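You operate a simulated robot arm through the tools that you are given. There is no shell and no other tool. Be economical: measure what you need, move in short steps, check, and stop when the job is done.

You run a simulated two-armed robot. Do the job below in one go: nothing can be reset, and whatever is moved stays where it is left.

Task
Turn the number one speed knob to 2. Fetch the drilled ring from the top of the cooling rack and set it on the top of the panel shelf. Take the lid off the sensors tub and lay it down on the top of the cooling rack. Count the levelling foots on the top of the side bench, then put as many of the brass rings from the top of the side bench on the steel plate there. Put the spirit level on the green mat. Take the square plug on the top of the side bench and put it away on the top of the parts table. Fetch the bin from the top of the side bench and set it on the top of the steel-topped bench. The order is free. Set down upright: square plug.

It is judged by the outcome, as a careful person would: the job done as asked, and still so three seconds after it is handed in. It fails if anything else is knocked over, pushed out of place, dropped, spilled or broken. Lids that push on must go on centred and level and be pressed home; caps that screw on are set level and turned clockwise until they are tight.

Robot
Two 6-joint arms with two-finger grippers on one trunk, on a base that drives. Base frame: it is fixed to the floor where the robot stands at the start and does not move with it; the origin is under the middle of the robot, x ahead of it, y to its left, z up. Lengths are in cm, angles in degrees, forces in N, time in s.
The left shoulder is at the start at [6.1, 14.3, 77.9], the right one opposite. With the tool pointing down near the work surface each hand reaches from about 28 to 70 cm from the robot's upright axis, wherever it stands, measured 20 degrees to its own side. Places, roughly: bin (16x24x13 cm) [40, 400, 80]; brass ring (3x3x2 cm) [-20, 320, 80]; drilled ring (6x6x4 cm) [170, -60, 80]; green mat [220, 360, 80]; levelling foot (8x8x13 cm) [-30, 320, 80]; number one speed knob [340, -50, 90]; sensors tub [175, -50, 75]; spirit level (20x4x4 cm) [-30, 330, 80]; square plug [-50, 325, 75]; steel plate [0, 350, 75]; top of the panel shelf (40x18 cm) [324, -72, 90]; top of the parts table [290, 400, 80]; top of the steel-topped bench [160, 550, 90]. Payload 2.45 kg a hand.
The TCP of each hand is the grasp point between the finger pads, 2.6 cm short of the fingertips. In the tool frame z runs along the fingers and y along their closing line. Largest opening 9.6 cm; the body of the gripper starts 6.9 cm behind the TCP.
Orientation is that of the tool frame in the base frame, as [roll, pitch, yaw] about the fixed x, y, z axes, in that order (R = Rz(yaw) Ry(pitch) Rx(roll)). With the fingers straight down and closing along the base's y, the tool's x points along the base's -x, its y along +y and its z along -z.

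Tools
- The arms move only by the tool send_rows. It takes "left_steps", "right_steps" or both (then of equal length, played together; a hand with none holds still); each is a list of rows, each a list of 7 numbers: the turn, a rotation vector about the tool's x, y, z in units of 90 degrees (1.0 is 90 degrees), then the shift along the tool's x, y, z in units of 250 mm (1.0 is 250 mm), then the gripper command, from -1 (fully open) to 1 (shut), values between in proportion. In form: [[ax, ay, az, x, y, z, jaw], ...]. A call has 1 to 20 rows; each row is the pose to reach, as a shift and turn from the pose commanded when the call began, along the tool's axes at that moment. A call with a number of a shift or a turn outside -1 to 1 is refused whole. Rows are played at 5 a second. More than 5 cm and 8.6 degrees between two rows, or a gripper value outside its range, and nothing of the call is played. Where a pose cannot be reached the arm comes as near as it can. A force on the tool above 40 N (or 10 N above the force at the start of the call, whichever is more), or a blocked arm, ends the call early, and 0.2 s more pass. The fingers move at their own pace and stop on an object; they squeeze with about 41 N. The grip force told is the motor's: it shows also when the fingers shut on nothing. Time passes only in rows, and 0.2 s behind the last, so rows that repeat a pose let the fingers close. The reply holds the time, the measured pose of the TCP, the force on the tool along the base axes, the opening and the grip force, in the units named above and with some noise, with the torque about the TCP (base axes, N m) and any sound that the robot's microphone picked up.
- Cameras (640 x 400 px; columns grow to the right, rows downward): "scene" is now at [14.96, -1.61, 141.4]; the picture's right is [-0.19, -0.98, 0.00], its down [-0.46, 0.09, -0.88] and it looks along [0.87, -0.16, -0.47] (base axes); focal length 296 px, centre (320, 200). "left" rides on the left gripper at [8.2, -0.3, -9.8] in its tool frame; the picture's right is [0.04, 1.00, 0.00], its down [-0.73, 0.03, -0.68] and it looks along [-0.68, 0.03, 0.73] (tool axes); focal length 256 px, centre (320, 200). "right" rides on the right gripper at [8.2, 0.3, -9.8] in its tool frame; the picture's right is [-0.04, 1.00, 0.00], its down [-0.73, -0.03, -0.68] and it looks along [-0.68, -0.03, 0.73] (tool axes); focal length 256 px, centre (320, 200). There is no depth. A picture from a camera that has moved, and an enlarged one, comes with that camera's place and axes in the base frame and with its lens.
- get_image(camera): a new picture of that camera. It takes no simulated time.
- slide_trunk(by): slides the trunk up (or, below 0, down) by that many cm; the arms and the scene camera ride with it, the base frame stays. It gives what a move gives, with no picture.
- drive_base(legs): drives the robot by 1 to 6 legs, each [ahead, turn to the left] in cm and degrees, along the robot's own axes; the way and the turn of a leg run together, so that a leg with both is an arc; at most 150 cm and 180 degrees a leg. The arms and the cameras ride along, it lands a little off, and it stops where it bumps. It gives what a move gives.
- aim_head(pan, tilt): turns the head with the scene camera to pan (to the left, within 86 degrees either way) and tilt (down, from -29 to 69), counted from straight ahead of the robot. It gives what a move gives.
- close_up(camera, box): a new picture of the part [left, top, right, bottom] of that camera's present view, enlarged. It takes no simulated time.
- sign_off(): hands the job in; it is judged then, once.

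Work in short steps. Places have to be worked out from the pictures, the camera data and where the tool is seen: move nearer, look again, correct. Check each grasp and each placing, and mend what went wrong. You have 207 turns and 210 pictures in all, those below and enlarged ones among them. Open the grippers and draw the arms clear of the work before you hand the job in, unless the task says otherwise; then end with one line.

The tools are called after ">>>" as a command line: name --argument value ..., lists and objects as JSON in quotes. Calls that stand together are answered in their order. send_rows: Moves the arms, as the interface text tells. Its arguments: {"type":"object","properties":{"left_steps":{"type":"array"},"right_steps":{"type":"array"}},"required":[]} The other tools are called the same way: slide_trunk (by) slides the trunk up or down; drive_base (legs) drives the base; aim_head (pan, tilt) turns the head that bears the scene camera; get_image (camera) takes a picture; close_up (camera, box) takes an enlarged picture of a part of a camera's view; sign_off () hands the job in.

At the start:

```text
t: 0.0
left_ee_pos: [52.72, 19.08, 108.41]
left_tool_rot: [-179.9, 0.0, -180.0]
left_contact_force: [0.7, 0.1, -0.6]
left_ft_torque: [-0.01, -0.01, 0.0]
left_width: 9.57
left_gripper_force: 0.2
right_ee_pos: [49.65, -31.04, 111.41]
right_tool_rot: [180.0, 0.0, 179.9]
right_contact_force: [-0.3, 0.6, 0.3]
right_ft_torque: [0.04, -0.02, 0.03]
right_width: 9.6
right_gripper_force: 0.1
trunk travel left (down, up): [-40.4, 18.6]
robot x, y, heading: [0.03, 0.13, 0.3]
head pan, tilt: [-10.7, 28.1]
```

scene: 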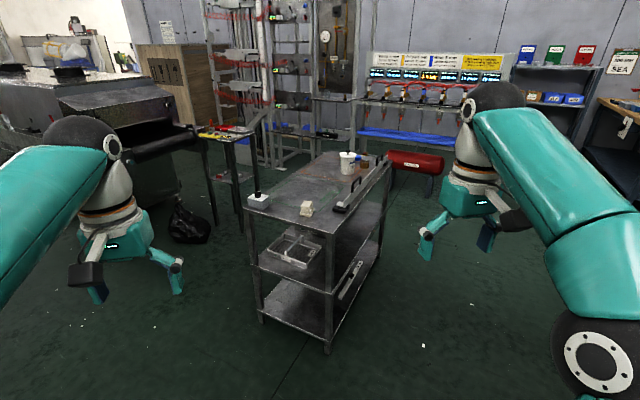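
right: 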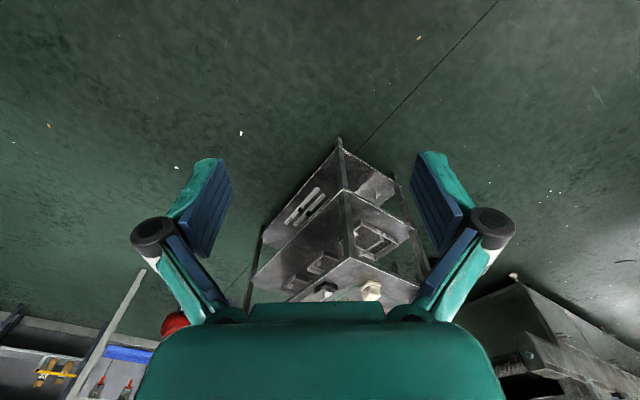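
left: 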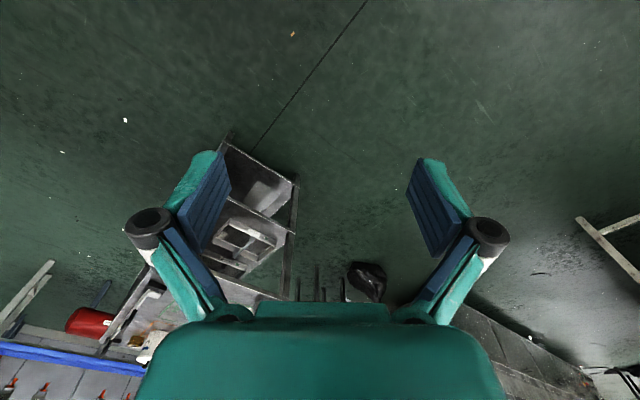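

The cart ahead seems to be the cooling rack with the tub. I take enlarged views of it and of the panel area.

>>> close_up --camera "scene" --box '[230, 130, 410, 250]'

>>> close_up --camera "scene" --box '[340, 30, 640, 210]'

```text
3.33 times, centred on (320, 190) of scene
camera zoom: at [14.96, -1.61, 141.4], right [-0.19, -0.98, 0.0], down [-0.46, 0.09, -0.88], along [0.87, -0.16, -0.47], focal length 987 px, centre (320, 233)
```

zoom: 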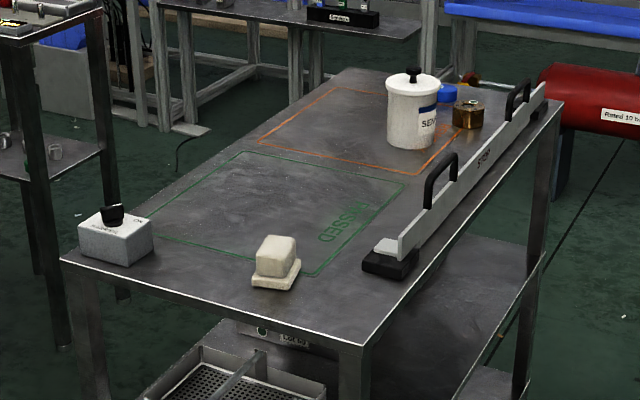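

```text
2.13 times, centred on (490, 120) of scene
camera zoom: at [14.96, -1.61, 141.4], right [-0.19, -0.98, 0.0], down [-0.46, 0.09, -0.88], along [0.87, -0.16, -0.47], focal length 632 px, centre (-43, 371)
```

zoom: 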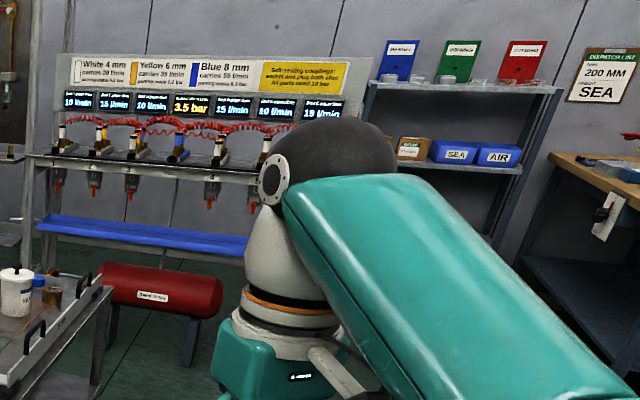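

Rack corners I judge near (109,-24), (138,12), (183,-79); tub ~(167,-45), ring ~(175,-60). I check the floor to the right before driving around there.

>>> aim_head --pan -50 --tilt 30

>>> get_image --camera "scene"

```text
t: 1.1
left_ee_pos: [52.68, 18.98, 108.48]
left_tool_rot: [-180.0, -0.1, 179.9]
left_contact_force: [-0.2, 0.1, -0.2]
left_ft_torque: [-0.01, 0.04, 0.01]
left_width: 9.61
left_gripper_force: 0.1
right_ee_pos: [49.69, -31.03, 111.34]
right_tool_rot: [180.0, 0.0, 180.0]
right_contact_force: [-0.5, -0.5, 0.2]
right_ft_torque: [-0.02, -0.02, 0.0]
right_width: 9.62
right_gripper_force: 0.1
trunk travel left (down, up): [-40.4, 18.6]
robot x, y, heading: [0.27, 0.16, -0.2]
head pan, tilt: [-50.0, 30.0]
```

```text
204 pictures are left
camera scene: at [11.83, -6.83, 141.1], right [-0.77, -0.64, 0.0], down [-0.32, 0.38, -0.87], along [0.56, -0.66, -0.5], focal length 296 px, centre (320, 200)
```

scene: 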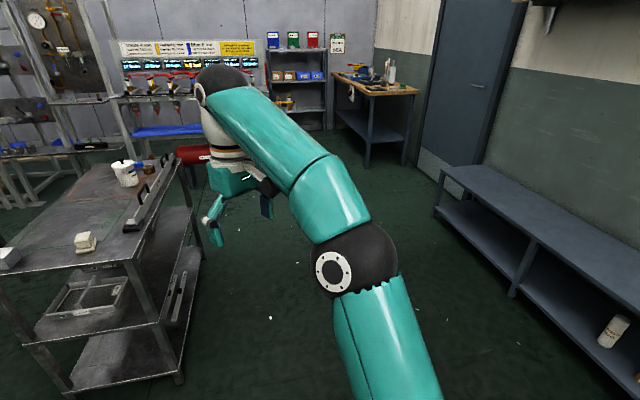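

Wide free floor on the right. I drive around to the long side of the rack.

>>> drive_base --legs '[[0, -45], [116, 0], [0, 38], [46, 0], [0, 60]]'

>>> aim_head --pan 0 --tilt 50

>>> get_image --camera "scene"

```text
t: 4.5
left_ee_pos: [51.95, -25.59, 108.47]
left_tool_rot: [-180.0, 0.0, 134.9]
left_contact_force: [0.0, -1.2, 0.2]
left_ft_torque: [0.05, 0.03, 0.0]
left_width: 9.62
left_gripper_force: 0.0
right_ee_pos: [14.11, -58.47, 111.21]
right_tool_rot: [-179.8, 0.5, 134.9]
right_contact_force: [-0.4, -2.0, -0.5]
right_ft_torque: [0.07, 0.02, 0.01]
right_width: 9.6
right_gripper_force: 0.0
trunk travel left (down, up): [-40.4, 18.6]
robot x, y, heading: [3.86, 1.49, -47.4]
head pan, tilt: [-50.0, 30.0]
stopped in leg 2: the robot was blocked; the commanded pose is now the measured one
```

```text
t: 5.7
left_ee_pos: [52.08, -25.38, 108.51]
left_tool_rot: [-179.8, 0.0, 134.9]
left_contact_force: [0.3, 0.2, -0.8]
left_ft_torque: [-0.03, 0.01, -0.03]
left_width: 9.59
left_gripper_force: 0.0
right_ee_pos: [14.33, -58.29, 111.15]
right_tool_rot: [-179.9, 0.5, 135.1]
right_contact_force: [0.3, -0.7, 0.6]
right_ft_torque: [-0.01, -0.02, 0.0]
right_width: 9.59
right_gripper_force: 0.0
trunk travel left (down, up): [-40.4, 18.6]
robot x, y, heading: [4.05, 1.09, -47.1]
head pan, tilt: [0.0, 50.0]
```

```text
203 pictures are left
camera scene: at [13.35, -8.72, 138.14], right [-0.73, -0.68, 0.0], down [-0.52, 0.56, -0.64], along [0.44, -0.47, -0.77], focal length 296 px, centre (320, 200)
```

scene: 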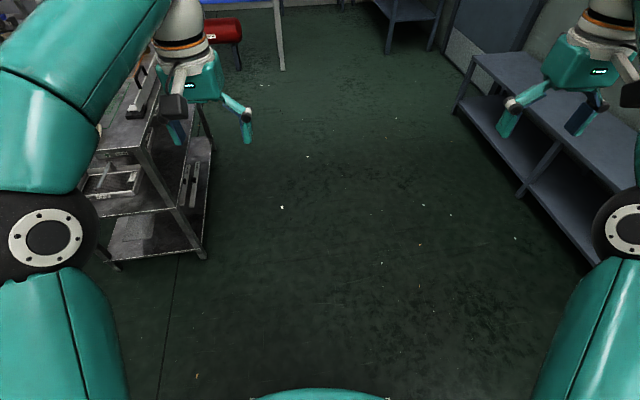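

Blocked after about 4 cm, though the floor ahead looks free. I look down more and to the sides to find what was hit.

>>> aim_head --pan -80 --tilt 50

>>> get_image --camera "scene"

>>> get_image --camera "right"

>>> get_image --camera "left"

```text
t: 7.2
left_ee_pos: [52.06, -25.37, 108.61]
left_tool_rot: [-179.9, 0.1, 134.9]
left_contact_force: [-1.1, -0.2, -0.7]
left_ft_torque: [0.02, 0.0, 0.0]
left_width: 9.61
left_gripper_force: 0.1
right_ee_pos: [14.3, -58.31, 111.24]
right_tool_rot: [-179.9, 0.5, 135.0]
right_contact_force: [-0.5, 0.1, 0.3]
right_ft_torque: [-0.02, -0.02, -0.02]
right_width: 9.61
right_gripper_force: 0.1
trunk travel left (down, up): [-40.4, 18.6]
robot x, y, heading: [4.26, 1.29, -47.2]
head pan, tilt: [-80.0, 50.0]
```

```text
202 pictures are left
camera scene: at [3.46, -9.19, 138.15], right [-0.8, 0.6, 0.0], down [0.46, 0.61, -0.64], along [-0.39, -0.51, -0.77], focal length 296 px, centre (320, 200)
```

scene: 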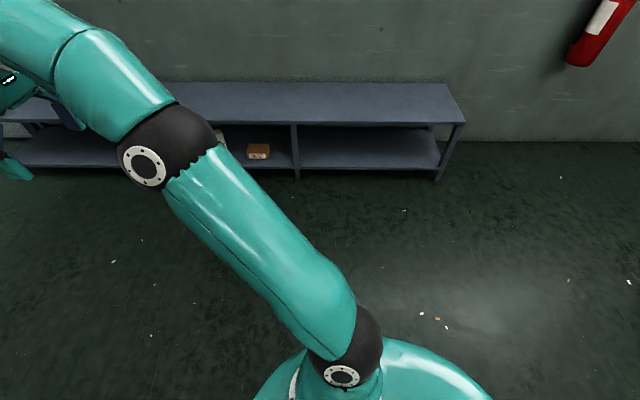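

```text
201 pictures are left
camera right: at [8.68, -52.33, 120.93], right [0.74, 0.68, 0.0], down [0.49, -0.53, 0.69], along [0.46, -0.5, -0.73], focal length 256 px, centre (320, 200)
```

right: 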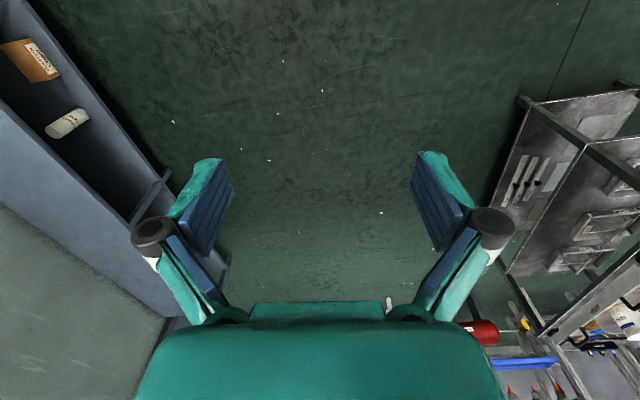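

```text
200 pictures are left
camera left: at [46.07, -19.86, 118.44], right [0.68, 0.73, 0.0], down [0.54, -0.5, 0.68], along [0.5, -0.46, -0.73], focal length 256 px, centre (320, 200)
```

left: 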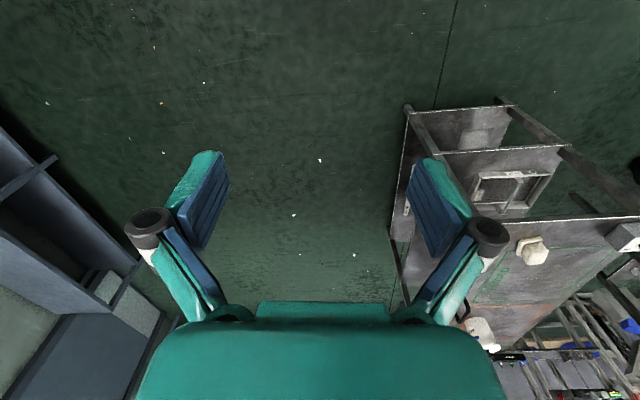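

Nothing in contact in view. I look at the left side also and try a short leg.

>>> aim_head --pan 80 --tilt 55

>>> get_image --camera "scene"

>>> drive_base --legs '[[20, 0]]'

```text
t: 9.6
left_ee_pos: [52.01, -25.53, 108.58]
left_tool_rot: [-179.8, 0.1, 134.9]
left_contact_force: [0.9, -1.0, 0.5]
left_ft_torque: [-0.01, 0.01, -0.03]
left_width: 9.62
left_gripper_force: 0.0
right_ee_pos: [14.22, -58.23, 111.14]
right_tool_rot: [-179.8, 0.5, 135.0]
right_contact_force: [-0.6, -0.8, 1.0]
right_ft_torque: [-0.03, 0.01, 0.02]
right_width: 9.6
right_gripper_force: 0.0
trunk travel left (down, up): [-40.4, 18.6]
robot x, y, heading: [3.8, 1.31, -47.2]
head pan, tilt: [80.0, 55.0]
```

```text
199 pictures are left
camera scene: at [14.18, 0.84, 137.5], right [0.54, -0.84, 0.0], down [-0.69, -0.44, -0.57], along [0.48, 0.31, -0.82], focal length 296 px, centre (320, 200)
```

scene: 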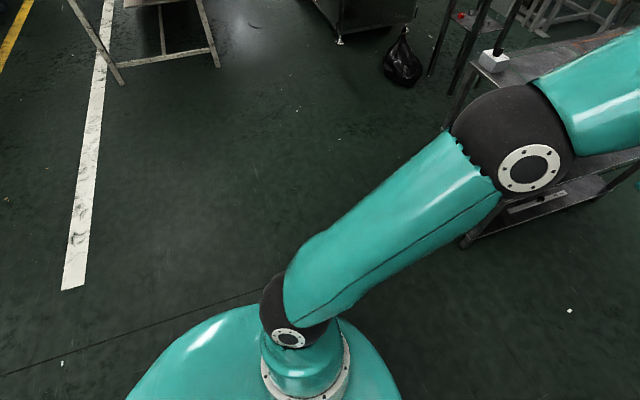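

```text
t: 11.2
left_ee_pos: [65.54, -39.9, 108.4]
left_tool_rot: [-179.9, 0.0, 134.9]
left_contact_force: [0.8, 0.0, -0.4]
left_ft_torque: [0.06, 0.0, 0.0]
left_width: 9.57
left_gripper_force: 0.1
right_ee_pos: [27.78, -72.87, 111.05]
right_tool_rot: [-180.0, 0.4, 135.1]
right_contact_force: [0.4, 0.8, 0.2]
right_ft_torque: [0.01, 0.06, -0.01]
right_width: 9.6
right_gripper_force: 0.1
trunk travel left (down, up): [-40.4, 18.6]
robot x, y, heading: [17.58, -13.13, -47.4]
head pan, tilt: [80.0, 55.0]
```

It drives now; I proceed with moderate legs.

>>> drive_base --legs '[[48, 0], [46, 0], [0, 38]]'

```text
t: 18.6
left_ee_pos: [136.17, -75.4, 108.65]
left_tool_rot: [-179.9, 0.0, 172.2]
left_contact_force: [-0.3, 0.2, -0.4]
left_ft_torque: [0.0, 0.01, -0.01]
left_width: 9.59
left_gripper_force: 0.1
right_ee_pos: [125.88, -124.49, 111.21]
right_tool_rot: [-179.8, 0.6, 172.2]
right_contact_force: [0.2, 0.2, -0.9]
right_ft_torque: [0.02, -0.01, 0.04]
right_width: 9.59
right_gripper_force: 0.2
trunk travel left (down, up): [-40.4, 18.6]
robot x, y, heading: [81.26, -86.71, -9.6]
head pan, tilt: [80.0, 55.0]
```

Going well. I continue to the stance facing the rack and look.

>>> drive_base --legs '[[46, 0], [0, 60]]'

>>> aim_head --pan 0 --tilt 45

>>> get_image --camera "scene"

```text
t: 24.4
left_ee_pos: [144.16, -40.68, 108.72]
left_tool_rot: [-179.9, 0.1, -126.6]
left_contact_force: [0.7, -0.3, 0.4]
left_ft_torque: [-0.02, 0.01, -0.03]
left_width: 9.61
left_gripper_force: 0.2
right_ee_pos: [182.28, -73.37, 111.21]
right_tool_rot: [-180.0, 0.7, -126.7]
right_contact_force: [0.9, 0.1, 0.2]
right_ft_torque: [0.03, -0.02, -0.02]
right_width: 9.58
right_gripper_force: 0.1
trunk travel left (down, up): [-40.4, 18.6]
robot x, y, heading: [131.0, -96.73, 51.0]
head pan, tilt: [80.0, 55.0]
```

```text
t: 25.9
left_ee_pos: [144.2, -40.79, 108.72]
left_tool_rot: [-179.8, 0.0, -126.7]
left_contact_force: [-0.7, -0.2, 0.2]
left_ft_torque: [0.02, 0.02, 0.01]
left_width: 9.6
left_gripper_force: 0.1
right_ee_pos: [182.17, -73.32, 111.26]
right_tool_rot: [-180.0, 0.7, -126.7]
right_contact_force: [-0.1, 0.0, 0.7]
right_ft_torque: [-0.01, -0.02, 0.01]
right_width: 9.61
right_gripper_force: 0.1
trunk travel left (down, up): [-40.4, 18.6]
robot x, y, heading: [130.76, -97.21, 50.9]
head pan, tilt: [0.0, 45.0]
```

```text
198 pictures are left
camera scene: at [139.91, -85.98, 138.83], right [0.78, -0.63, 0.0], down [-0.45, -0.55, -0.71], along [0.45, 0.55, -0.71], focal length 296 px, centre (320, 200)
```

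scene: 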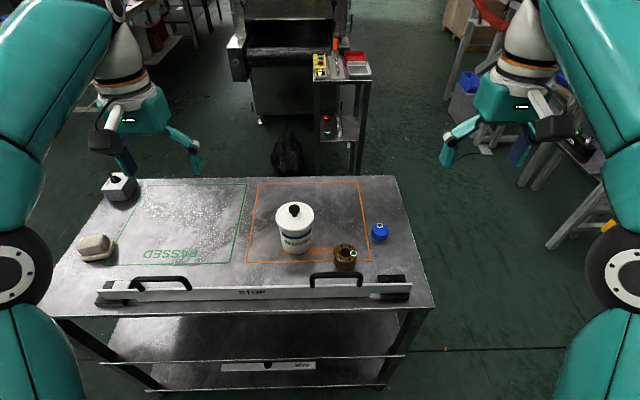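

The rack is right in front. I enlarge the tub, ring and the bar region.

>>> close_up --camera "scene" --box '[240, 180, 420, 310]'

>>> get_image --camera "right"

>>> get_image --camera "left"

```text
3.08 times, centred on (330, 245) of scene
camera zoom: at [139.91, -85.98, 138.83], right [0.78, -0.63, 0.0], down [-0.45, -0.55, -0.71], along [0.45, 0.55, -0.71], focal length 911 px, centre (289, 62)
```

zoom: 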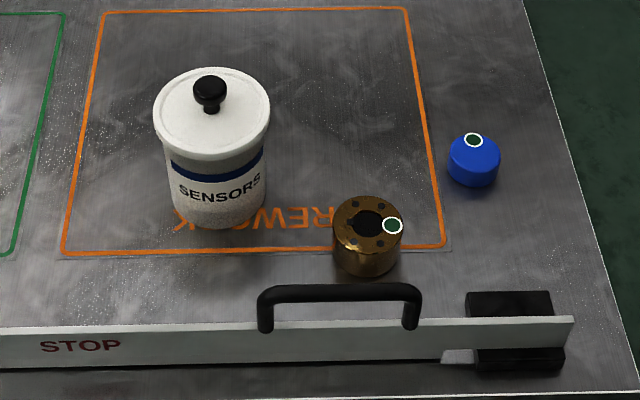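

```text
196 pictures are left
camera right: at [176.97, -79.86, 121.07], right [-0.78, 0.63, 0.0], down [0.46, 0.57, 0.69], along [0.43, 0.53, -0.73], focal length 256 px, centre (320, 200)
```

right: 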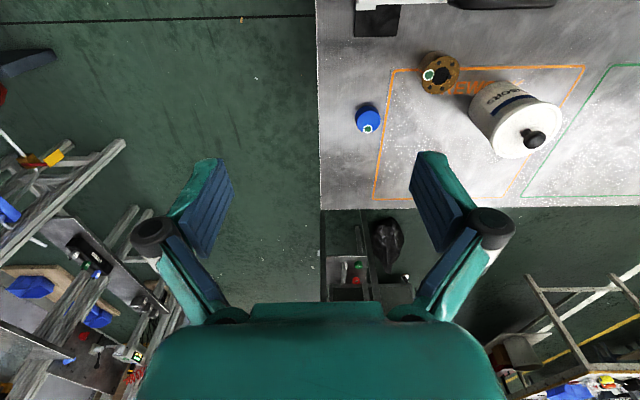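

```text
195 pictures are left
camera left: at [139.56, -47.47, 118.6], right [-0.82, 0.57, 0.0], down [0.41, 0.61, 0.68], along [0.39, 0.56, -0.73], focal length 256 px, centre (320, 200)
```

left: 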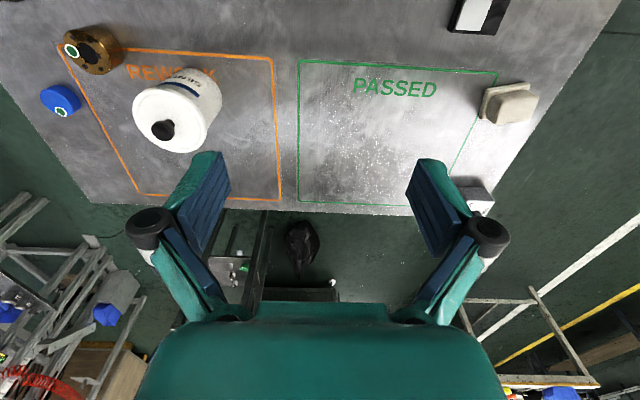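

Triangulated: lid knob top ~(165.1,-46.3,88.7), ring top ~(170.6,-58.2,78.8), table z≈75. I move the left hand above the knob.

>>> send_rows --left_steps '[[0, 0, 0, -0.05, -0.13, 0.05, -0.2], [0, 0, 0, -0.1, -0.26, 0.1, -0.2], [0, 0, 0, -0.15, -0.39, 0.17, -0.2], [0, 0, 0, -0.2, -0.52, 0.25, -0.2], [0, 0, 0, -0.25, -0.65, 0.33, -0.2], [0, 0, 0, -0.29, -0.74, 0.4, -0.2], [0, 0, 0, -0.32, -0.804, 0.46, -0.2], [0, 0, 0, -0.32, -0.804, 0.46, -0.2]]'

>>> get_image --camera "left"

>>> get_image --camera "right"

```text
t: 27.7
left_ee_pos: [164.99, -46.47, 97.29]
left_tool_rot: [-179.9, 0.3, -126.6]
left_contact_force: [0.4, 0.3, -1.3]
left_ft_torque: [0.01, 0.03, -0.01]
left_width: 5.71
left_gripper_force: 0.0
right_ee_pos: [182.24, -73.35, 111.4]
right_tool_rot: [-180.0, 0.6, -126.7]
right_contact_force: [0.4, -0.5, -0.1]
right_ft_torque: [0.03, 0.0, -0.01]
right_width: 9.6
right_gripper_force: 0.2
trunk travel left (down, up): [-40.4, 18.6]
robot x, y, heading: [131.43, -97.41, 50.8]
head pan, tilt: [0.0, 45.0]
```

```text
194 pictures are left
camera left: at [160.4, -53.24, 107.24], right [-0.82, 0.57, 0.0], down [0.41, 0.6, 0.68], along [0.39, 0.56, -0.73], focal length 256 px, centre (320, 200)
```

left: 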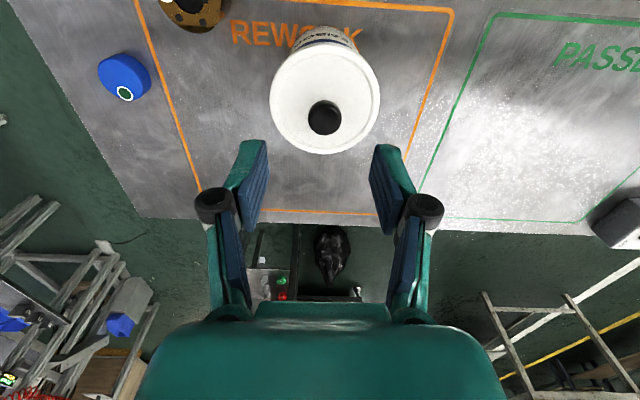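

```text
193 pictures are left
camera right: at [176.97, -79.85, 121.07], right [-0.78, 0.63, 0.0], down [0.46, 0.57, 0.69], along [0.43, 0.53, -0.73], focal length 256 px, centre (320, 200)
```

right: 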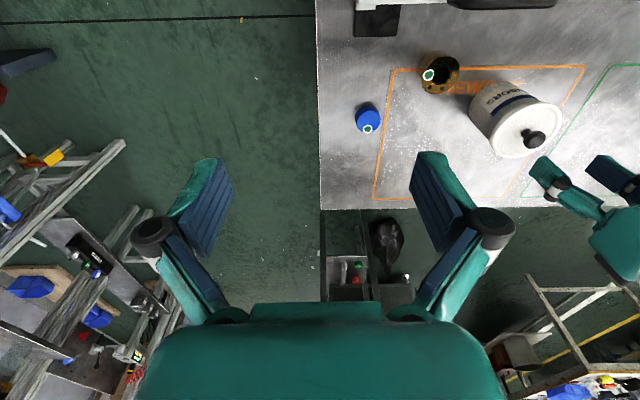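

The knob lies almost exactly below; I shift 0.3 cm along tool y and descend to z≈88.8.

>>> send_rows --left_steps '[[0, 0, 0, 0, 0.012, 0.1, -0.2], [0, 0, 0, 0, 0.012, 0.2, -0.2], [0, 0, 0, 0, 0.012, 0.28, -0.2], [0, 0, 0, 0, 0.012, 0.34, -0.2], [0, 0, 0, 0, 0.012, 0.34, -0.2]]'

>>> get_image --camera "left"

>>> close_up --camera "right" --box '[400, 40, 640, 190]'

```text
t: 28.9
left_ee_pos: [164.78, -46.1, 88.94]
left_tool_rot: [-179.9, 0.4, -126.6]
left_contact_force: [-1.1, 1.4, 15.2]
left_ft_torque: [-0.04, 0.13, 0.02]
left_width: 5.66
left_gripper_force: 9.0
right_ee_pos: [182.17, -73.38, 111.42]
right_tool_rot: [-179.9, 0.6, -126.8]
right_contact_force: [0.4, -0.2, -0.2]
right_ft_torque: [0.02, 0.0, -0.02]
right_width: 9.61
right_gripper_force: 0.1
trunk travel left (down, up): [-40.4, 18.6]
robot x, y, heading: [131.04, -97.05, 50.8]
head pan, tilt: [0.0, 45.0]
```

```text
192 pictures are left
camera left: at [160.23, -52.88, 98.83], right [-0.83, 0.56, 0.0], down [0.41, 0.6, 0.68], along [0.39, 0.56, -0.73], focal length 256 px, centre (320, 200)
```

left: 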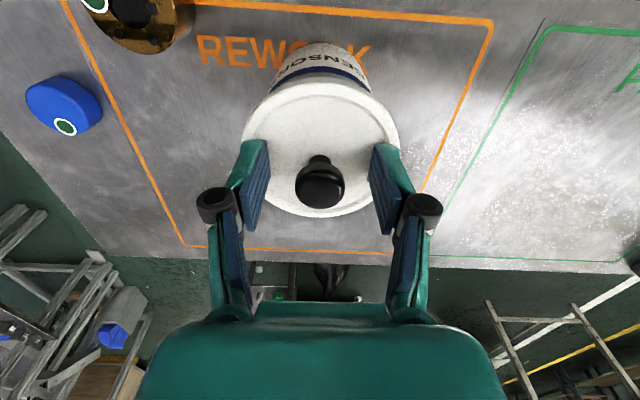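

```text
2.67 times, centred on (520, 115) of right
camera zoom: at [176.92, -79.92, 121.12], right [-0.78, 0.63, 0.0], down [0.46, 0.56, 0.69], along [0.43, 0.53, -0.73], focal length 683 px, centre (-213, 427)
```

zoom: 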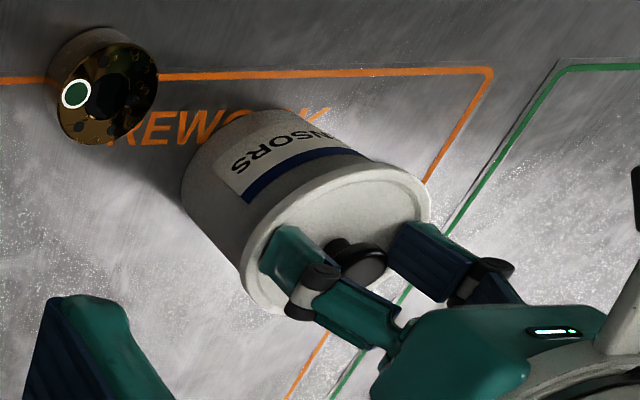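

15 N upward: the tips rest on the lid. I rise 0.3 cm and close on the knob.

>>> send_rows --left_steps '[[0, 0, 0, 0, 0, -0.018, -0.2], [0, 0, 0, 0, 0, -0.018, 0.3], [0, 0, 0, 0, 0, -0.018, 1], [0, 0, 0, 0, 0, -0.018, 1], [0, 0, 0, 0, 0, -0.018, 1], [0, 0, 0, 0, 0, -0.018, 1]]'

>>> send_rows --left_steps '[[0, 0, 0, 0, 0, -0.015, 1], [0, 0, 0, 0, 0, -0.03, 1], [0, 0, 0, 0, 0, -0.045, 1], [0, 0, 0, 0, 0, -0.06, 1]]'

>>> close_up --camera "right" --box '[400, 40, 640, 190]'

```text
t: 30.3
left_ee_pos: [164.85, -46.12, 89.29]
left_tool_rot: [-179.9, 0.1, -126.7]
left_contact_force: [-4.4, 1.6, 11.9]
left_ft_torque: [-0.01, 0.1, 0.0]
left_width: 2.32
left_gripper_force: 41.2
right_ee_pos: [182.04, -73.49, 111.41]
right_tool_rot: [-179.9, 0.7, -126.7]
right_contact_force: [0.1, -1.4, -0.9]
right_ft_torque: [-0.01, -0.05, -0.01]
right_width: 9.59
right_gripper_force: 0.1
trunk travel left (down, up): [-40.4, 18.6]
robot x, y, heading: [131.07, -97.45, 50.8]
head pan, tilt: [0.0, 45.0]
```

```text
t: 31.3
left_ee_pos: [164.88, -46.15, 90.57]
left_tool_rot: [-179.8, 0.1, -126.8]
left_contact_force: [0.6, 0.1, 0.0]
left_ft_torque: [0.0, 0.02, -0.02]
left_width: 2.31
left_gripper_force: 41.0
right_ee_pos: [182.19, -73.33, 111.36]
right_tool_rot: [-179.9, 0.6, -126.6]
right_contact_force: [-0.1, 0.1, -1.1]
right_ft_torque: [-0.01, -0.01, 0.01]
right_width: 9.6
right_gripper_force: 0.0
trunk travel left (down, up): [-40.4, 18.6]
robot x, y, heading: [130.94, -97.11, 50.9]
head pan, tilt: [0.0, 45.0]
heard: snap
```

```text
2.67 times, centred on (520, 115) of right
camera zoom: at [176.97, -79.85, 121.07], right [-0.78, 0.63, 0.0], down [0.46, 0.57, 0.69], along [0.43, 0.53, -0.73], focal length 683 px, centre (-213, 427)
```

zoom: 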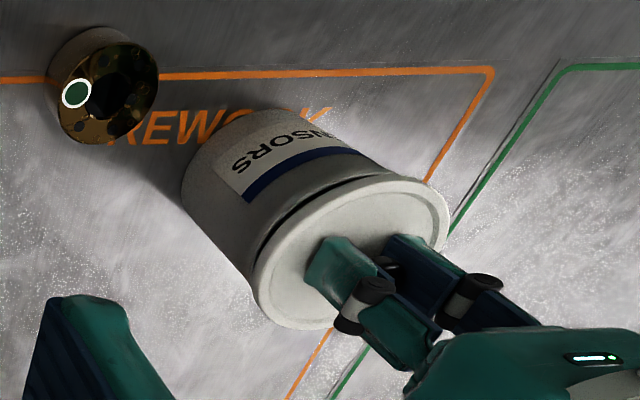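

The snap freed the lid, tub stayed. I lift it, move 20 cm to the robot's left over the empty area, and lower to z≈82.

>>> send_rows --left_steps '[[0, 0, 0, 0, 0, -0.1, 1], [0, 0, 0, 0, 0, -0.24, 1], [0, 0, 0, 0, 0.15, -0.26, 1], [0, 0, 0, 0, 0.32, -0.26, 1], [0, 0, 0, 0, 0.5, -0.26, 1], [0, 0, 0, 0, 0.68, -0.26, 1], [0, 0, 0, 0, 0.8, -0.2, 1], [0, 0, 0, 0, 0.8, -0.04, 1], [0, 0, 0, 0, 0.8, 0.12, 1], [0, 0, 0, 0, 0.8, 0.25, 1], [0, 0, 0, 0, 0.8, 0.34, 1], [0, 0, 0, 0, 0.8, 0.34, 1]]'

>>> get_image --camera "left"

>>> get_image --camera "scene"

```text
t: 33.9
left_ee_pos: [148.84, -34.22, 82.16]
left_tool_rot: [-180.0, 0.1, -126.7]
left_contact_force: [0.0, -0.6, -0.2]
left_ft_torque: [0.02, 0.01, -0.01]
left_width: 2.33
left_gripper_force: 41.1
right_ee_pos: [182.15, -73.35, 111.39]
right_tool_rot: [-179.9, 0.6, -126.7]
right_contact_force: [0.1, 0.3, 0.2]
right_ft_torque: [0.02, -0.02, 0.01]
right_width: 9.63
right_gripper_force: 0.1
trunk travel left (down, up): [-40.4, 18.6]
robot x, y, heading: [130.9, -97.03, 50.8]
head pan, tilt: [0.0, 45.0]
```

```text
189 pictures are left
camera left: at [144.17, -40.89, 92.09], right [-0.82, 0.57, 0.0], down [0.41, 0.61, 0.68], along [0.39, 0.56, -0.73], focal length 256 px, centre (320, 200)
```

left: 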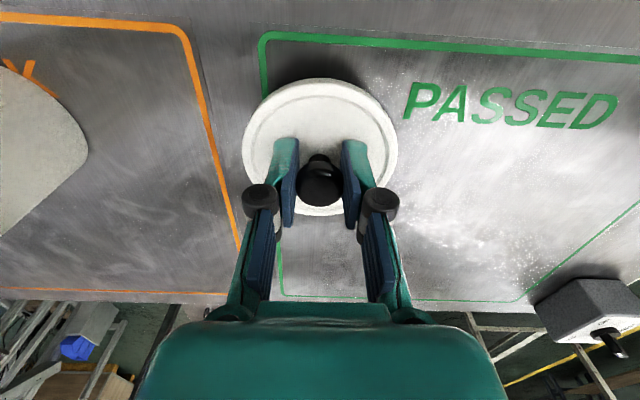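

```text
188 pictures are left
camera scene: at [139.91, -85.98, 138.84], right [0.77, -0.63, 0.0], down [-0.45, -0.55, -0.71], along [0.45, 0.55, -0.71], focal length 296 px, centre (320, 200)
```

scene: 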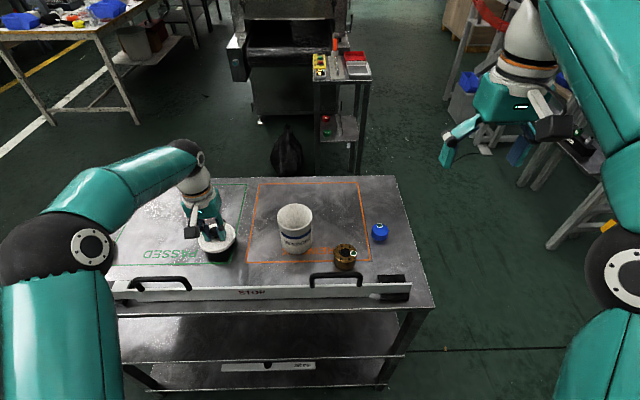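

Clear spot. I lower in small steps until contact, with early release only after I see force.

>>> send_rows --left_steps '[[0, 0, 0, 0, 0, 0.04, 1], [0, 0, 0, 0, 0, 0.07, 1], [0, 0, 0, 0, 0, 0.09, 1], [0, 0, 0, 0, 0, 0.1, 1], [0, 0, 0, 0, 0, 0.11, 1], [0, 0, 0, 0, 0, 0.12, 1]]'

```text
t: 35.3
left_ee_pos: [148.82, -34.14, 79.6]
left_tool_rot: [-179.9, 0.5, -126.8]
left_contact_force: [-1.1, 0.7, 24.0]
left_ft_torque: [-0.72, 0.5, -0.03]
left_width: 2.33
left_gripper_force: 40.8
right_ee_pos: [182.03, -73.47, 111.54]
right_tool_rot: [179.9, 0.7, -126.6]
right_contact_force: [0.2, -0.3, -1.0]
right_ft_torque: [0.01, -0.01, -0.02]
right_width: 9.59
right_gripper_force: 0.1
trunk travel left (down, up): [-40.4, 18.6]
robot x, y, heading: [131.5, -96.78, 50.7]
head pan, tilt: [0.0, 45.0]
```

Lid is down. I open, lift the left hand away, and meanwhile bring the right hand above the ring, turned 60° so its camera clears the bar handle.

>>> send_rows --left_steps '[[0, 0, 0, 0, 0, -0.012, 0.5], [0, 0, 0, 0, 0, -0.012, -0.3], [0, 0, 0, 0, 0, -0.012, -0.3], [0, 0, 0, 0, 0, -0.1, -0.3], [0, 0, 0, 0, 0, -0.25, -0.3], [0, 0, 0, 0, 0, -0.42, -0.3], [0, 0, 0, 0, 0, -0.6, -0.3], [0, 0, 0, 0, 0.05, -0.7, -0.3], [0, 0, 0, 0, 0.1, -0.8, -0.3], [0, 0, 0, 0, 0.1, -0.8, -0.3]]' --right_steps '[[0, 0, -0.083, -0.026, 0.092, 0.06, -1], [0, 0, -0.167, -0.052, 0.183, 0.16, -1], [0, 0, -0.25, -0.078, 0.275, 0.26, -1], [0, 0, -0.333, -0.105, 0.366, 0.36, -1], [0, 0, -0.417, -0.131, 0.458, 0.46, -1], [0, 0, -0.5, -0.157, 0.55, 0.56, -1], [0, 0, -0.583, -0.183, 0.641, 0.66, -1], [0, 0, -0.667, -0.21, 0.733, 0.74, -1], [0, 0, -0.667, -0.21, 0.733, 0.74, -1], [0, 0, -0.667, -0.21, 0.733, 0.74, -1]]'

>>> get_image --camera "right"

>>> close_up --camera "scene" --box '[80, 160, 440, 400]'

```text
t: 37.5
left_ee_pos: [146.85, -32.64, 99.28]
left_tool_rot: [-179.9, 0.0, -126.8]
left_contact_force: [-1.0, -0.2, 0.4]
left_ft_torque: [0.0, -0.02, 0.01]
left_width: 6.24
left_gripper_force: 0.1
right_ee_pos: [170.7, -57.86, 92.79]
right_tool_rot: [-179.3, 0.2, -66.6]
right_contact_force: [-0.5, 0.2, 0.7]
right_ft_torque: [0.02, 0.0, -0.02]
right_width: 9.58
right_gripper_force: 0.0
trunk travel left (down, up): [-40.4, 18.6]
robot x, y, heading: [130.79, -97.38, 50.9]
head pan, tilt: [0.0, 45.0]
```

```text
187 pictures are left
camera right: at [173.65, -65.69, 102.56], right [-0.93, -0.36, -0.01], down [-0.27, 0.68, 0.68], along [-0.24, 0.64, -0.73], focal length 256 px, centre (320, 200)
```

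right: 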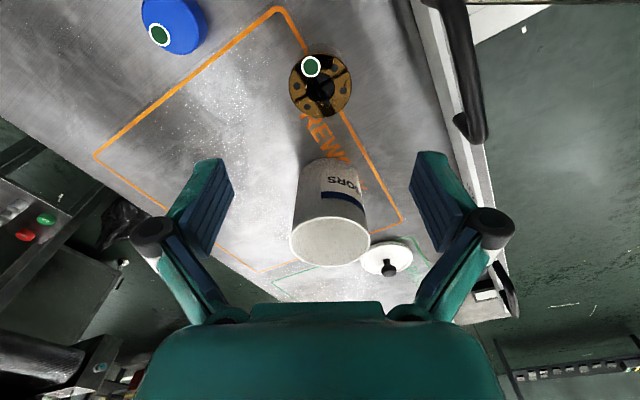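

```text
1.67 times, centred on (260, 280) of scene
camera zoom: at [139.93, -85.96, 138.83], right [0.77, -0.63, 0.0], down [-0.45, -0.55, -0.71], along [0.45, 0.55, -0.71], focal length 493 px, centre (420, 67)
```

zoom: 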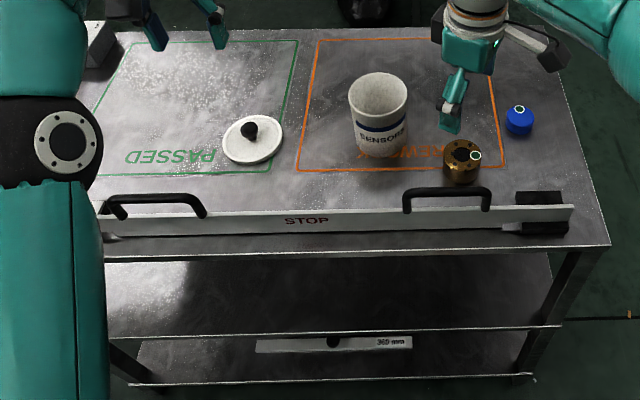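

Ring is exactly below (expected pixel matches). Descend to z≈78 and close.

>>> send_rows --right_steps '[[0, 0, 0, 0, 0, 0.15, -1], [0, 0, 0, 0, 0, 0.3, -1], [0, 0, 0, 0, 0, 0.44, -1], [0, 0, 0, 0, 0, 0.53, -1], [0, 0, 0, 0, 0, 0.585, -1], [0, 0, 0, 0, 0, 0.585, -0.3], [0, 0, 0, 0, 0, 0.585, 1], [0, 0, 0, 0, 0, 0.585, 1], [0, 0, 0, 0, 0, 0.585, 1]]'

>>> get_image --camera "right"

```text
t: 39.5
left_ee_pos: [146.82, -32.62, 99.15]
left_tool_rot: [-180.0, 0.0, -126.6]
left_contact_force: [-0.2, -0.6, 0.3]
left_ft_torque: [-0.01, -0.01, -0.02]
left_width: 6.23
left_gripper_force: 0.1
right_ee_pos: [170.92, -57.78, 78.45]
right_tool_rot: [-179.5, 0.2, -66.7]
right_contact_force: [-3.5, -1.7, 6.4]
right_ft_torque: [-0.11, 0.16, -0.03]
right_width: 5.55
right_gripper_force: 40.8
trunk travel left (down, up): [-40.4, 18.6]
robot x, y, heading: [131.02, -96.98, 50.8]
head pan, tilt: [0.0, 45.0]
```

```text
185 pictures are left
camera right: at [173.85, -65.58, 88.16], right [-0.93, -0.36, -0.01], down [-0.27, 0.68, 0.68], along [-0.24, 0.64, -0.73], focal length 256 px, centre (320, 200)
```

right: 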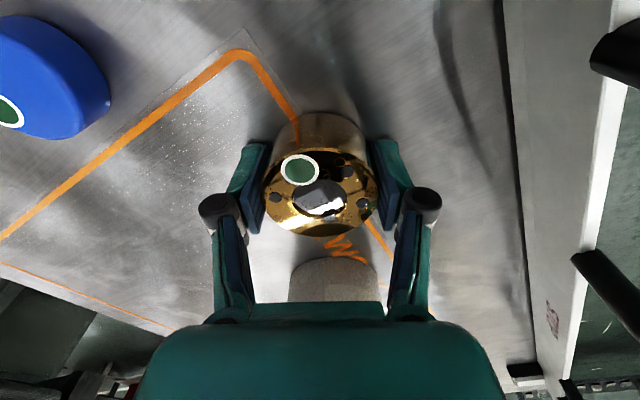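

Ring gripped at 5.55 cm. I lift it straight up high, turning the wrist back, and look right towards the panel.

>>> send_rows --right_steps '[[0, 0, 0, 0, 0, -0.06, 1], [0, 0, 0, 0, 0, -0.2, 1], [0, 0, 0, 0, 0, -0.36, 1], [0, 0, 0, 0, 0, -0.53, 1], [0, 0, 0, 0, 0, -0.7, 1], [0, 0, 0, 0, 0, -0.87, 1], [0, 0, 0, 0, 0, -1, 1], [0, 0, 0.08, 0.06, 0, -1, 1], [0, 0, 0.16, 0.12, 0, -1, 1], [0, 0, 0.24, 0.18, 0, -1, 1], [0, 0, 0.32, 0.24, 0, -1, 1], [0, 0, 0.4, 0.3, 0, -1, 1], [0, 0, 0.48, 0.36, 0, -1, 1], [0, 0, 0.56, 0.42, 0, -1, 1], [0, 0, 0.667, 0.45, 0, -1, 1]]'

>>> aim_head --pan -50 --tilt 20

>>> get_image --camera "scene"

```text
refused: row 15 steps farther than a row can; nothing moved
```

```text
t: 40.7
left_ee_pos: [146.64, -32.68, 99.21]
left_tool_rot: [-179.8, 0.2, -126.8]
left_contact_force: [0.2, 0.2, 0.6]
left_ft_torque: [-0.04, -0.03, 0.01]
left_width: 6.24
left_gripper_force: 0.0
right_ee_pos: [171.01, -57.86, 78.43]
right_tool_rot: [-179.4, 0.3, -66.6]
right_contact_force: [-3.2, 0.3, 9.4]
right_ft_torque: [-0.11, 0.26, -0.1]
right_width: 5.55
right_gripper_force: 40.8
trunk travel left (down, up): [-40.4, 18.6]
robot x, y, heading: [130.76, -97.23, 50.9]
head pan, tilt: [-50.0, 20.0]
```

```text
184 pictures are left
camera scene: at [143.99, -92.19, 142.71], right [0.01, -1.0, 0.0], down [-0.34, -0.01, -0.94], along [0.94, 0.01, -0.34], focal length 296 px, centre (320, 200)
```

scene: 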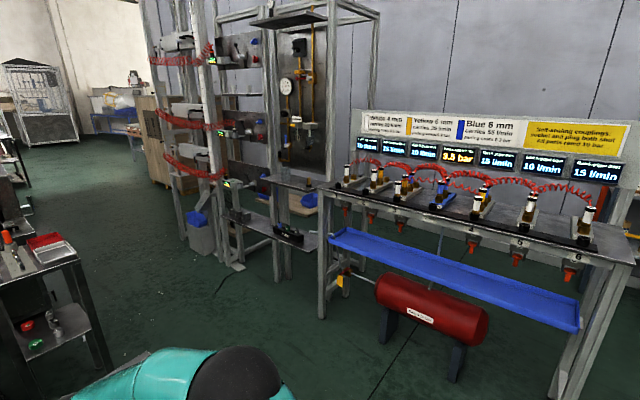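

The shelf is at about pixel (295,183) below the gauge panel. First lift the ring, then enlarge that area.

>>> send_rows --right_steps '[[0, 0, 0, 0, 0, -0.06, 1], [0, 0, 0, 0, 0, -0.2, 1], [0, 0, 0, 0, 0, -0.36, 1], [0, 0, 0, 0, 0, -0.53, 1], [0, 0, 0, 0, 0, -0.7, 1], [0, 0, 0, 0, 0, -0.87, 1], [0, 0, 0, 0, 0, -1, 1], [0, 0, 0.08, 0.06, 0, -1, 1], [0, 0, 0.16, 0.12, 0, -1, 1], [0, 0, 0.24, 0.18, 0, -1, 1], [0, 0, 0.32, 0.24, 0, -1, 1], [0, 0, 0.4, 0.3, 0, -1, 1], [0, 0, 0.48, 0.36, 0, -1, 1], [0, 0, 0.56, 0.42, 0, -1, 1], [0, 0, 0.62, 0.44, 0, -1, 1], [0, 0, 0.667, 0.45, 0, -1, 1]]'

>>> close_up --camera "scene" --box '[170, 80, 370, 260]'

>>> get_image --camera "right"

```text
t: 44.1
left_ee_pos: [146.82, -32.64, 99.06]
left_tool_rot: [-179.9, 0.1, -126.7]
left_contact_force: [0.2, -0.1, 0.3]
left_ft_torque: [-0.03, 0.01, 0.0]
left_width: 6.23
left_gripper_force: 0.0
right_ee_pos: [175.18, -68.34, 103.11]
right_tool_rot: [-179.9, 0.6, -126.8]
right_contact_force: [0.0, -0.2, -5.6]
right_ft_torque: [-0.02, -0.02, -0.01]
right_width: 5.52
right_gripper_force: 41.2
trunk travel left (down, up): [-40.4, 18.6]
robot x, y, heading: [131.16, -97.08, 50.8]
head pan, tilt: [-50.0, 20.0]
```

```text
2.22 times, centred on (270, 170) of scene
camera zoom: at [144.13, -92.11, 142.7], right [0.01, -1.0, 0.0], down [-0.34, -0.01, -0.94], along [0.94, 0.01, -0.34], focal length 658 px, centre (431, 267)
```

zoom: 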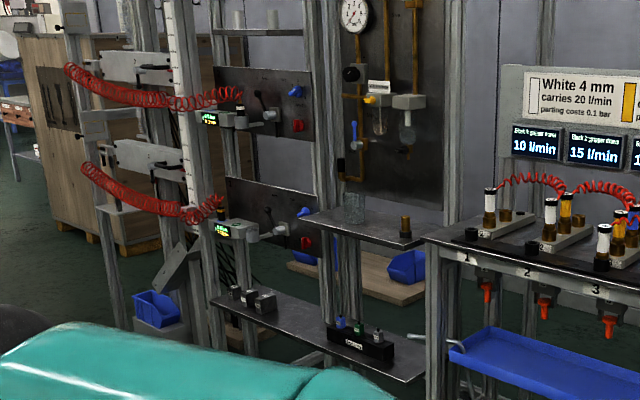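

```text
182 pictures are left
camera right: at [169.96, -74.89, 112.88], right [-0.78, 0.63, 0.0], down [0.46, 0.56, 0.69], along [0.43, 0.53, -0.73], focal length 256 px, centre (320, 200)
```

right: 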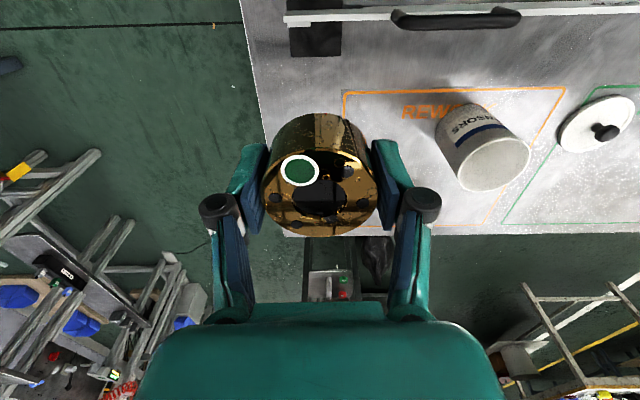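

Ring is held firmly. The shelf seems turned about -39°; I retract both hands before driving around the end of the rack.

>>> send_rows --left_steps '[[0, 0, 0, 0.15, 0, -0.1, 0], [0, 0, 0, 0.3, 0, -0.2, 0], [0, 0, 0, 0.45, 0, -0.3, 0], [0, 0, 0, 0.6, 0, -0.3, 0], [0, 0, 0, 0.75, 0, -0.3, 0], [0, 0, 0, 0.9, 0, -0.3, 0], [0, 0, 0, 1, 0, -0.3, 0]]' --right_steps '[[0, 0, 0, 0, 0, -0.1, 1], [0, 0, 0, 0.1, 0, -0.2, 1], [0, 0, 0, 0.2, 0, -0.3, 1], [0, 0, 0, 0.3, 0, -0.3, 1], [0, 0, 0, 0.4, 0, -0.3, 1], [0, 0, 0, 0.55, 0, -0.3, 1], [0, 0, 0, 0.68, 0, -0.3, 1]]'

>>> drive_base --legs '[[0, -83]]'

```text
t: 45.7
left_ee_pos: [131.92, -52.82, 106.75]
left_tool_rot: [-180.0, 0.2, -126.8]
left_contact_force: [-0.5, -0.2, 0.0]
left_ft_torque: [0.07, -0.05, -0.04]
left_width: 4.77
left_gripper_force: 0.0
right_ee_pos: [164.86, -82.19, 110.66]
right_tool_rot: [180.0, 0.7, -126.6]
right_contact_force: [-1.0, 0.0, -5.4]
right_ft_torque: [0.03, 0.0, -0.04]
right_width: 5.52
right_gripper_force: 41.2
trunk travel left (down, up): [-40.4, 18.6]
robot x, y, heading: [131.17, -96.71, 50.7]
head pan, tilt: [-50.0, 20.0]
```

```text
t: 49.9
left_ee_pos: [175.27, -90.71, 106.71]
left_tool_rot: [-180.0, 0.1, 153.2]
left_contact_force: [0.1, -0.6, -0.3]
left_ft_torque: [0.03, -0.02, -0.02]
left_width: 4.81
left_gripper_force: 0.1
right_ee_pos: [152.03, -128.28, 110.53]
right_tool_rot: [180.0, 0.4, 153.3]
right_contact_force: [-0.3, -0.2, -6.1]
right_ft_torque: [0.02, -0.01, -0.02]
right_width: 5.55
right_gripper_force: 40.9
trunk travel left (down, up): [-40.4, 18.6]
robot x, y, heading: [132.88, -93.41, -29.7]
head pan, tilt: [-50.0, 20.0]
stopped in leg 1: the robot was blocked; the commanded pose is now the measured one
```

Blocked in the turn near the end. I look down at the left to see what touches.

>>> aim_head --pan 70 --tilt 60

>>> get_image --camera "scene"

```text
t: 51.9
left_ee_pos: [175.39, -90.63, 106.73]
left_tool_rot: [-180.0, 0.1, 153.2]
left_contact_force: [-0.2, 0.2, -0.7]
left_ft_torque: [-0.02, 0.03, 0.0]
left_width: 4.78
left_gripper_force: 0.2
right_ee_pos: [152.15, -128.15, 110.64]
right_tool_rot: [-179.9, 0.4, 153.2]
right_contact_force: [0.3, 0.9, -5.4]
right_ft_torque: [0.01, 0.01, -0.01]
right_width: 5.54
right_gripper_force: 40.7
trunk travel left (down, up): [-40.4, 18.6]
robot x, y, heading: [133.39, -93.88, -29.8]
head pan, tilt: [70.0, 60.0]
```

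```text
181 pictures are left
camera scene: at [143.65, -92.29, 136.89], right [0.65, -0.76, 0.0], down [-0.66, -0.56, -0.5], along [0.38, 0.32, -0.87], focal length 296 px, centre (320, 200)
```

scene: 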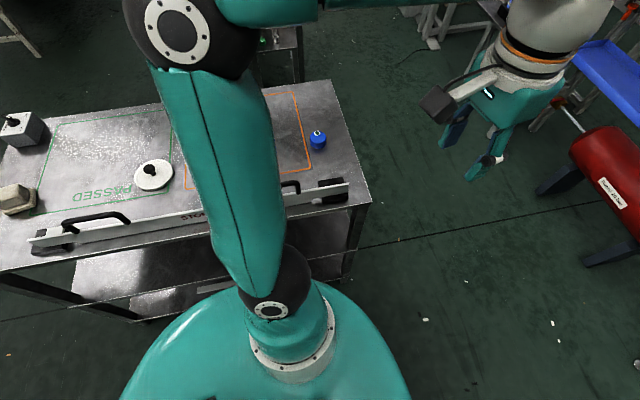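

The left upper arm is low over the bar handle — likely what blocked. I turn back 6°, raise the trunk, and look.

>>> drive_base --legs '[[0, 6]]'

>>> slide_trunk --by 18

>>> get_image --camera "scene"

```text
t: 52.9
left_ee_pos: [174.86, -86.27, 106.74]
left_tool_rot: [-180.0, 0.2, 159.3]
left_contact_force: [0.0, 0.0, -0.4]
left_ft_torque: [0.0, -0.01, 0.04]
left_width: 4.8
left_gripper_force: 0.1
right_ee_pos: [155.64, -125.99, 110.64]
right_tool_rot: [-179.8, 0.5, 159.2]
right_contact_force: [0.4, 0.2, -6.0]
right_ft_torque: [-0.01, 0.0, 0.02]
right_width: 5.52
right_gripper_force: 40.7
trunk travel left (down, up): [-40.4, 18.6]
robot x, y, heading: [132.91, -93.99, -23.5]
head pan, tilt: [70.0, 60.0]
```

```text
t: 54.9
left_ee_pos: [174.85, -86.25, 124.79]
left_tool_rot: [-180.0, 0.0, 159.3]
left_contact_force: [-0.1, -0.2, -0.4]
left_ft_torque: [0.0, 0.04, -0.02]
left_width: 4.77
left_gripper_force: 0.1
right_ee_pos: [155.69, -126.08, 128.74]
right_tool_rot: [-179.9, 0.5, 159.3]
right_contact_force: [-0.4, -0.7, -6.7]
right_ft_torque: [-0.02, 0.0, -0.01]
right_width: 5.54
right_gripper_force: 40.7
trunk travel left (down, up): [-58.4, 0.6]
robot x, y, heading: [133.25, -94.13, -23.6]
head pan, tilt: [70.0, 60.0]
```

```text
180 pictures are left
camera scene: at [143.35, -91.5, 154.88], right [0.72, -0.69, 0.0], down [-0.6, -0.63, -0.5], along [0.34, 0.36, -0.87], focal length 296 px, centre (320, 200)
```

scene: 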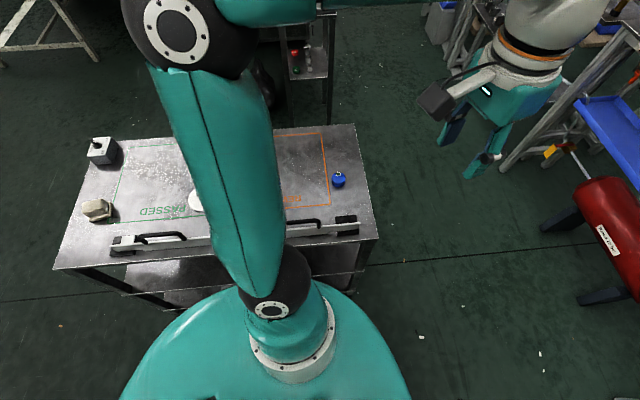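

Objects look undisturbed. I back off (which leads slightly away from the rack), then turn right.

>>> drive_base --legs '[[-25, 0], [0, -45], [25, 0]]'

>>> get_image --camera "scene"

```text
t: 60.5
left_ee_pos: [153.88, -131.43, 124.82]
left_tool_rot: [-180.0, 0.0, 113.6]
left_contact_force: [-0.1, 0.4, -0.2]
left_ft_torque: [0.06, -0.04, -0.03]
left_width: 4.81
left_gripper_force: 0.0
right_ee_pos: [112.16, -145.54, 128.63]
right_tool_rot: [-180.0, 0.3, 113.8]
right_contact_force: [0.1, 0.1, -7.0]
right_ft_torque: [0.04, -0.05, -0.02]
right_width: 5.52
right_gripper_force: 41.3
trunk travel left (down, up): [-58.4, 0.6]
robot x, y, heading: [120.13, -106.96, -69.3]
head pan, tilt: [70.0, 60.0]
```

```text
179 pictures are left
camera scene: at [129.01, -112.33, 154.89], right [0.01, -1.0, 0.0], down [-0.87, -0.01, -0.5], along [0.5, 0.01, -0.87], focal length 296 px, centre (320, 200)
```

scene: 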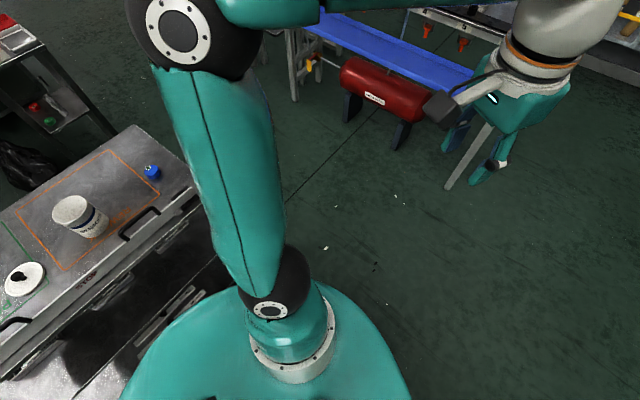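

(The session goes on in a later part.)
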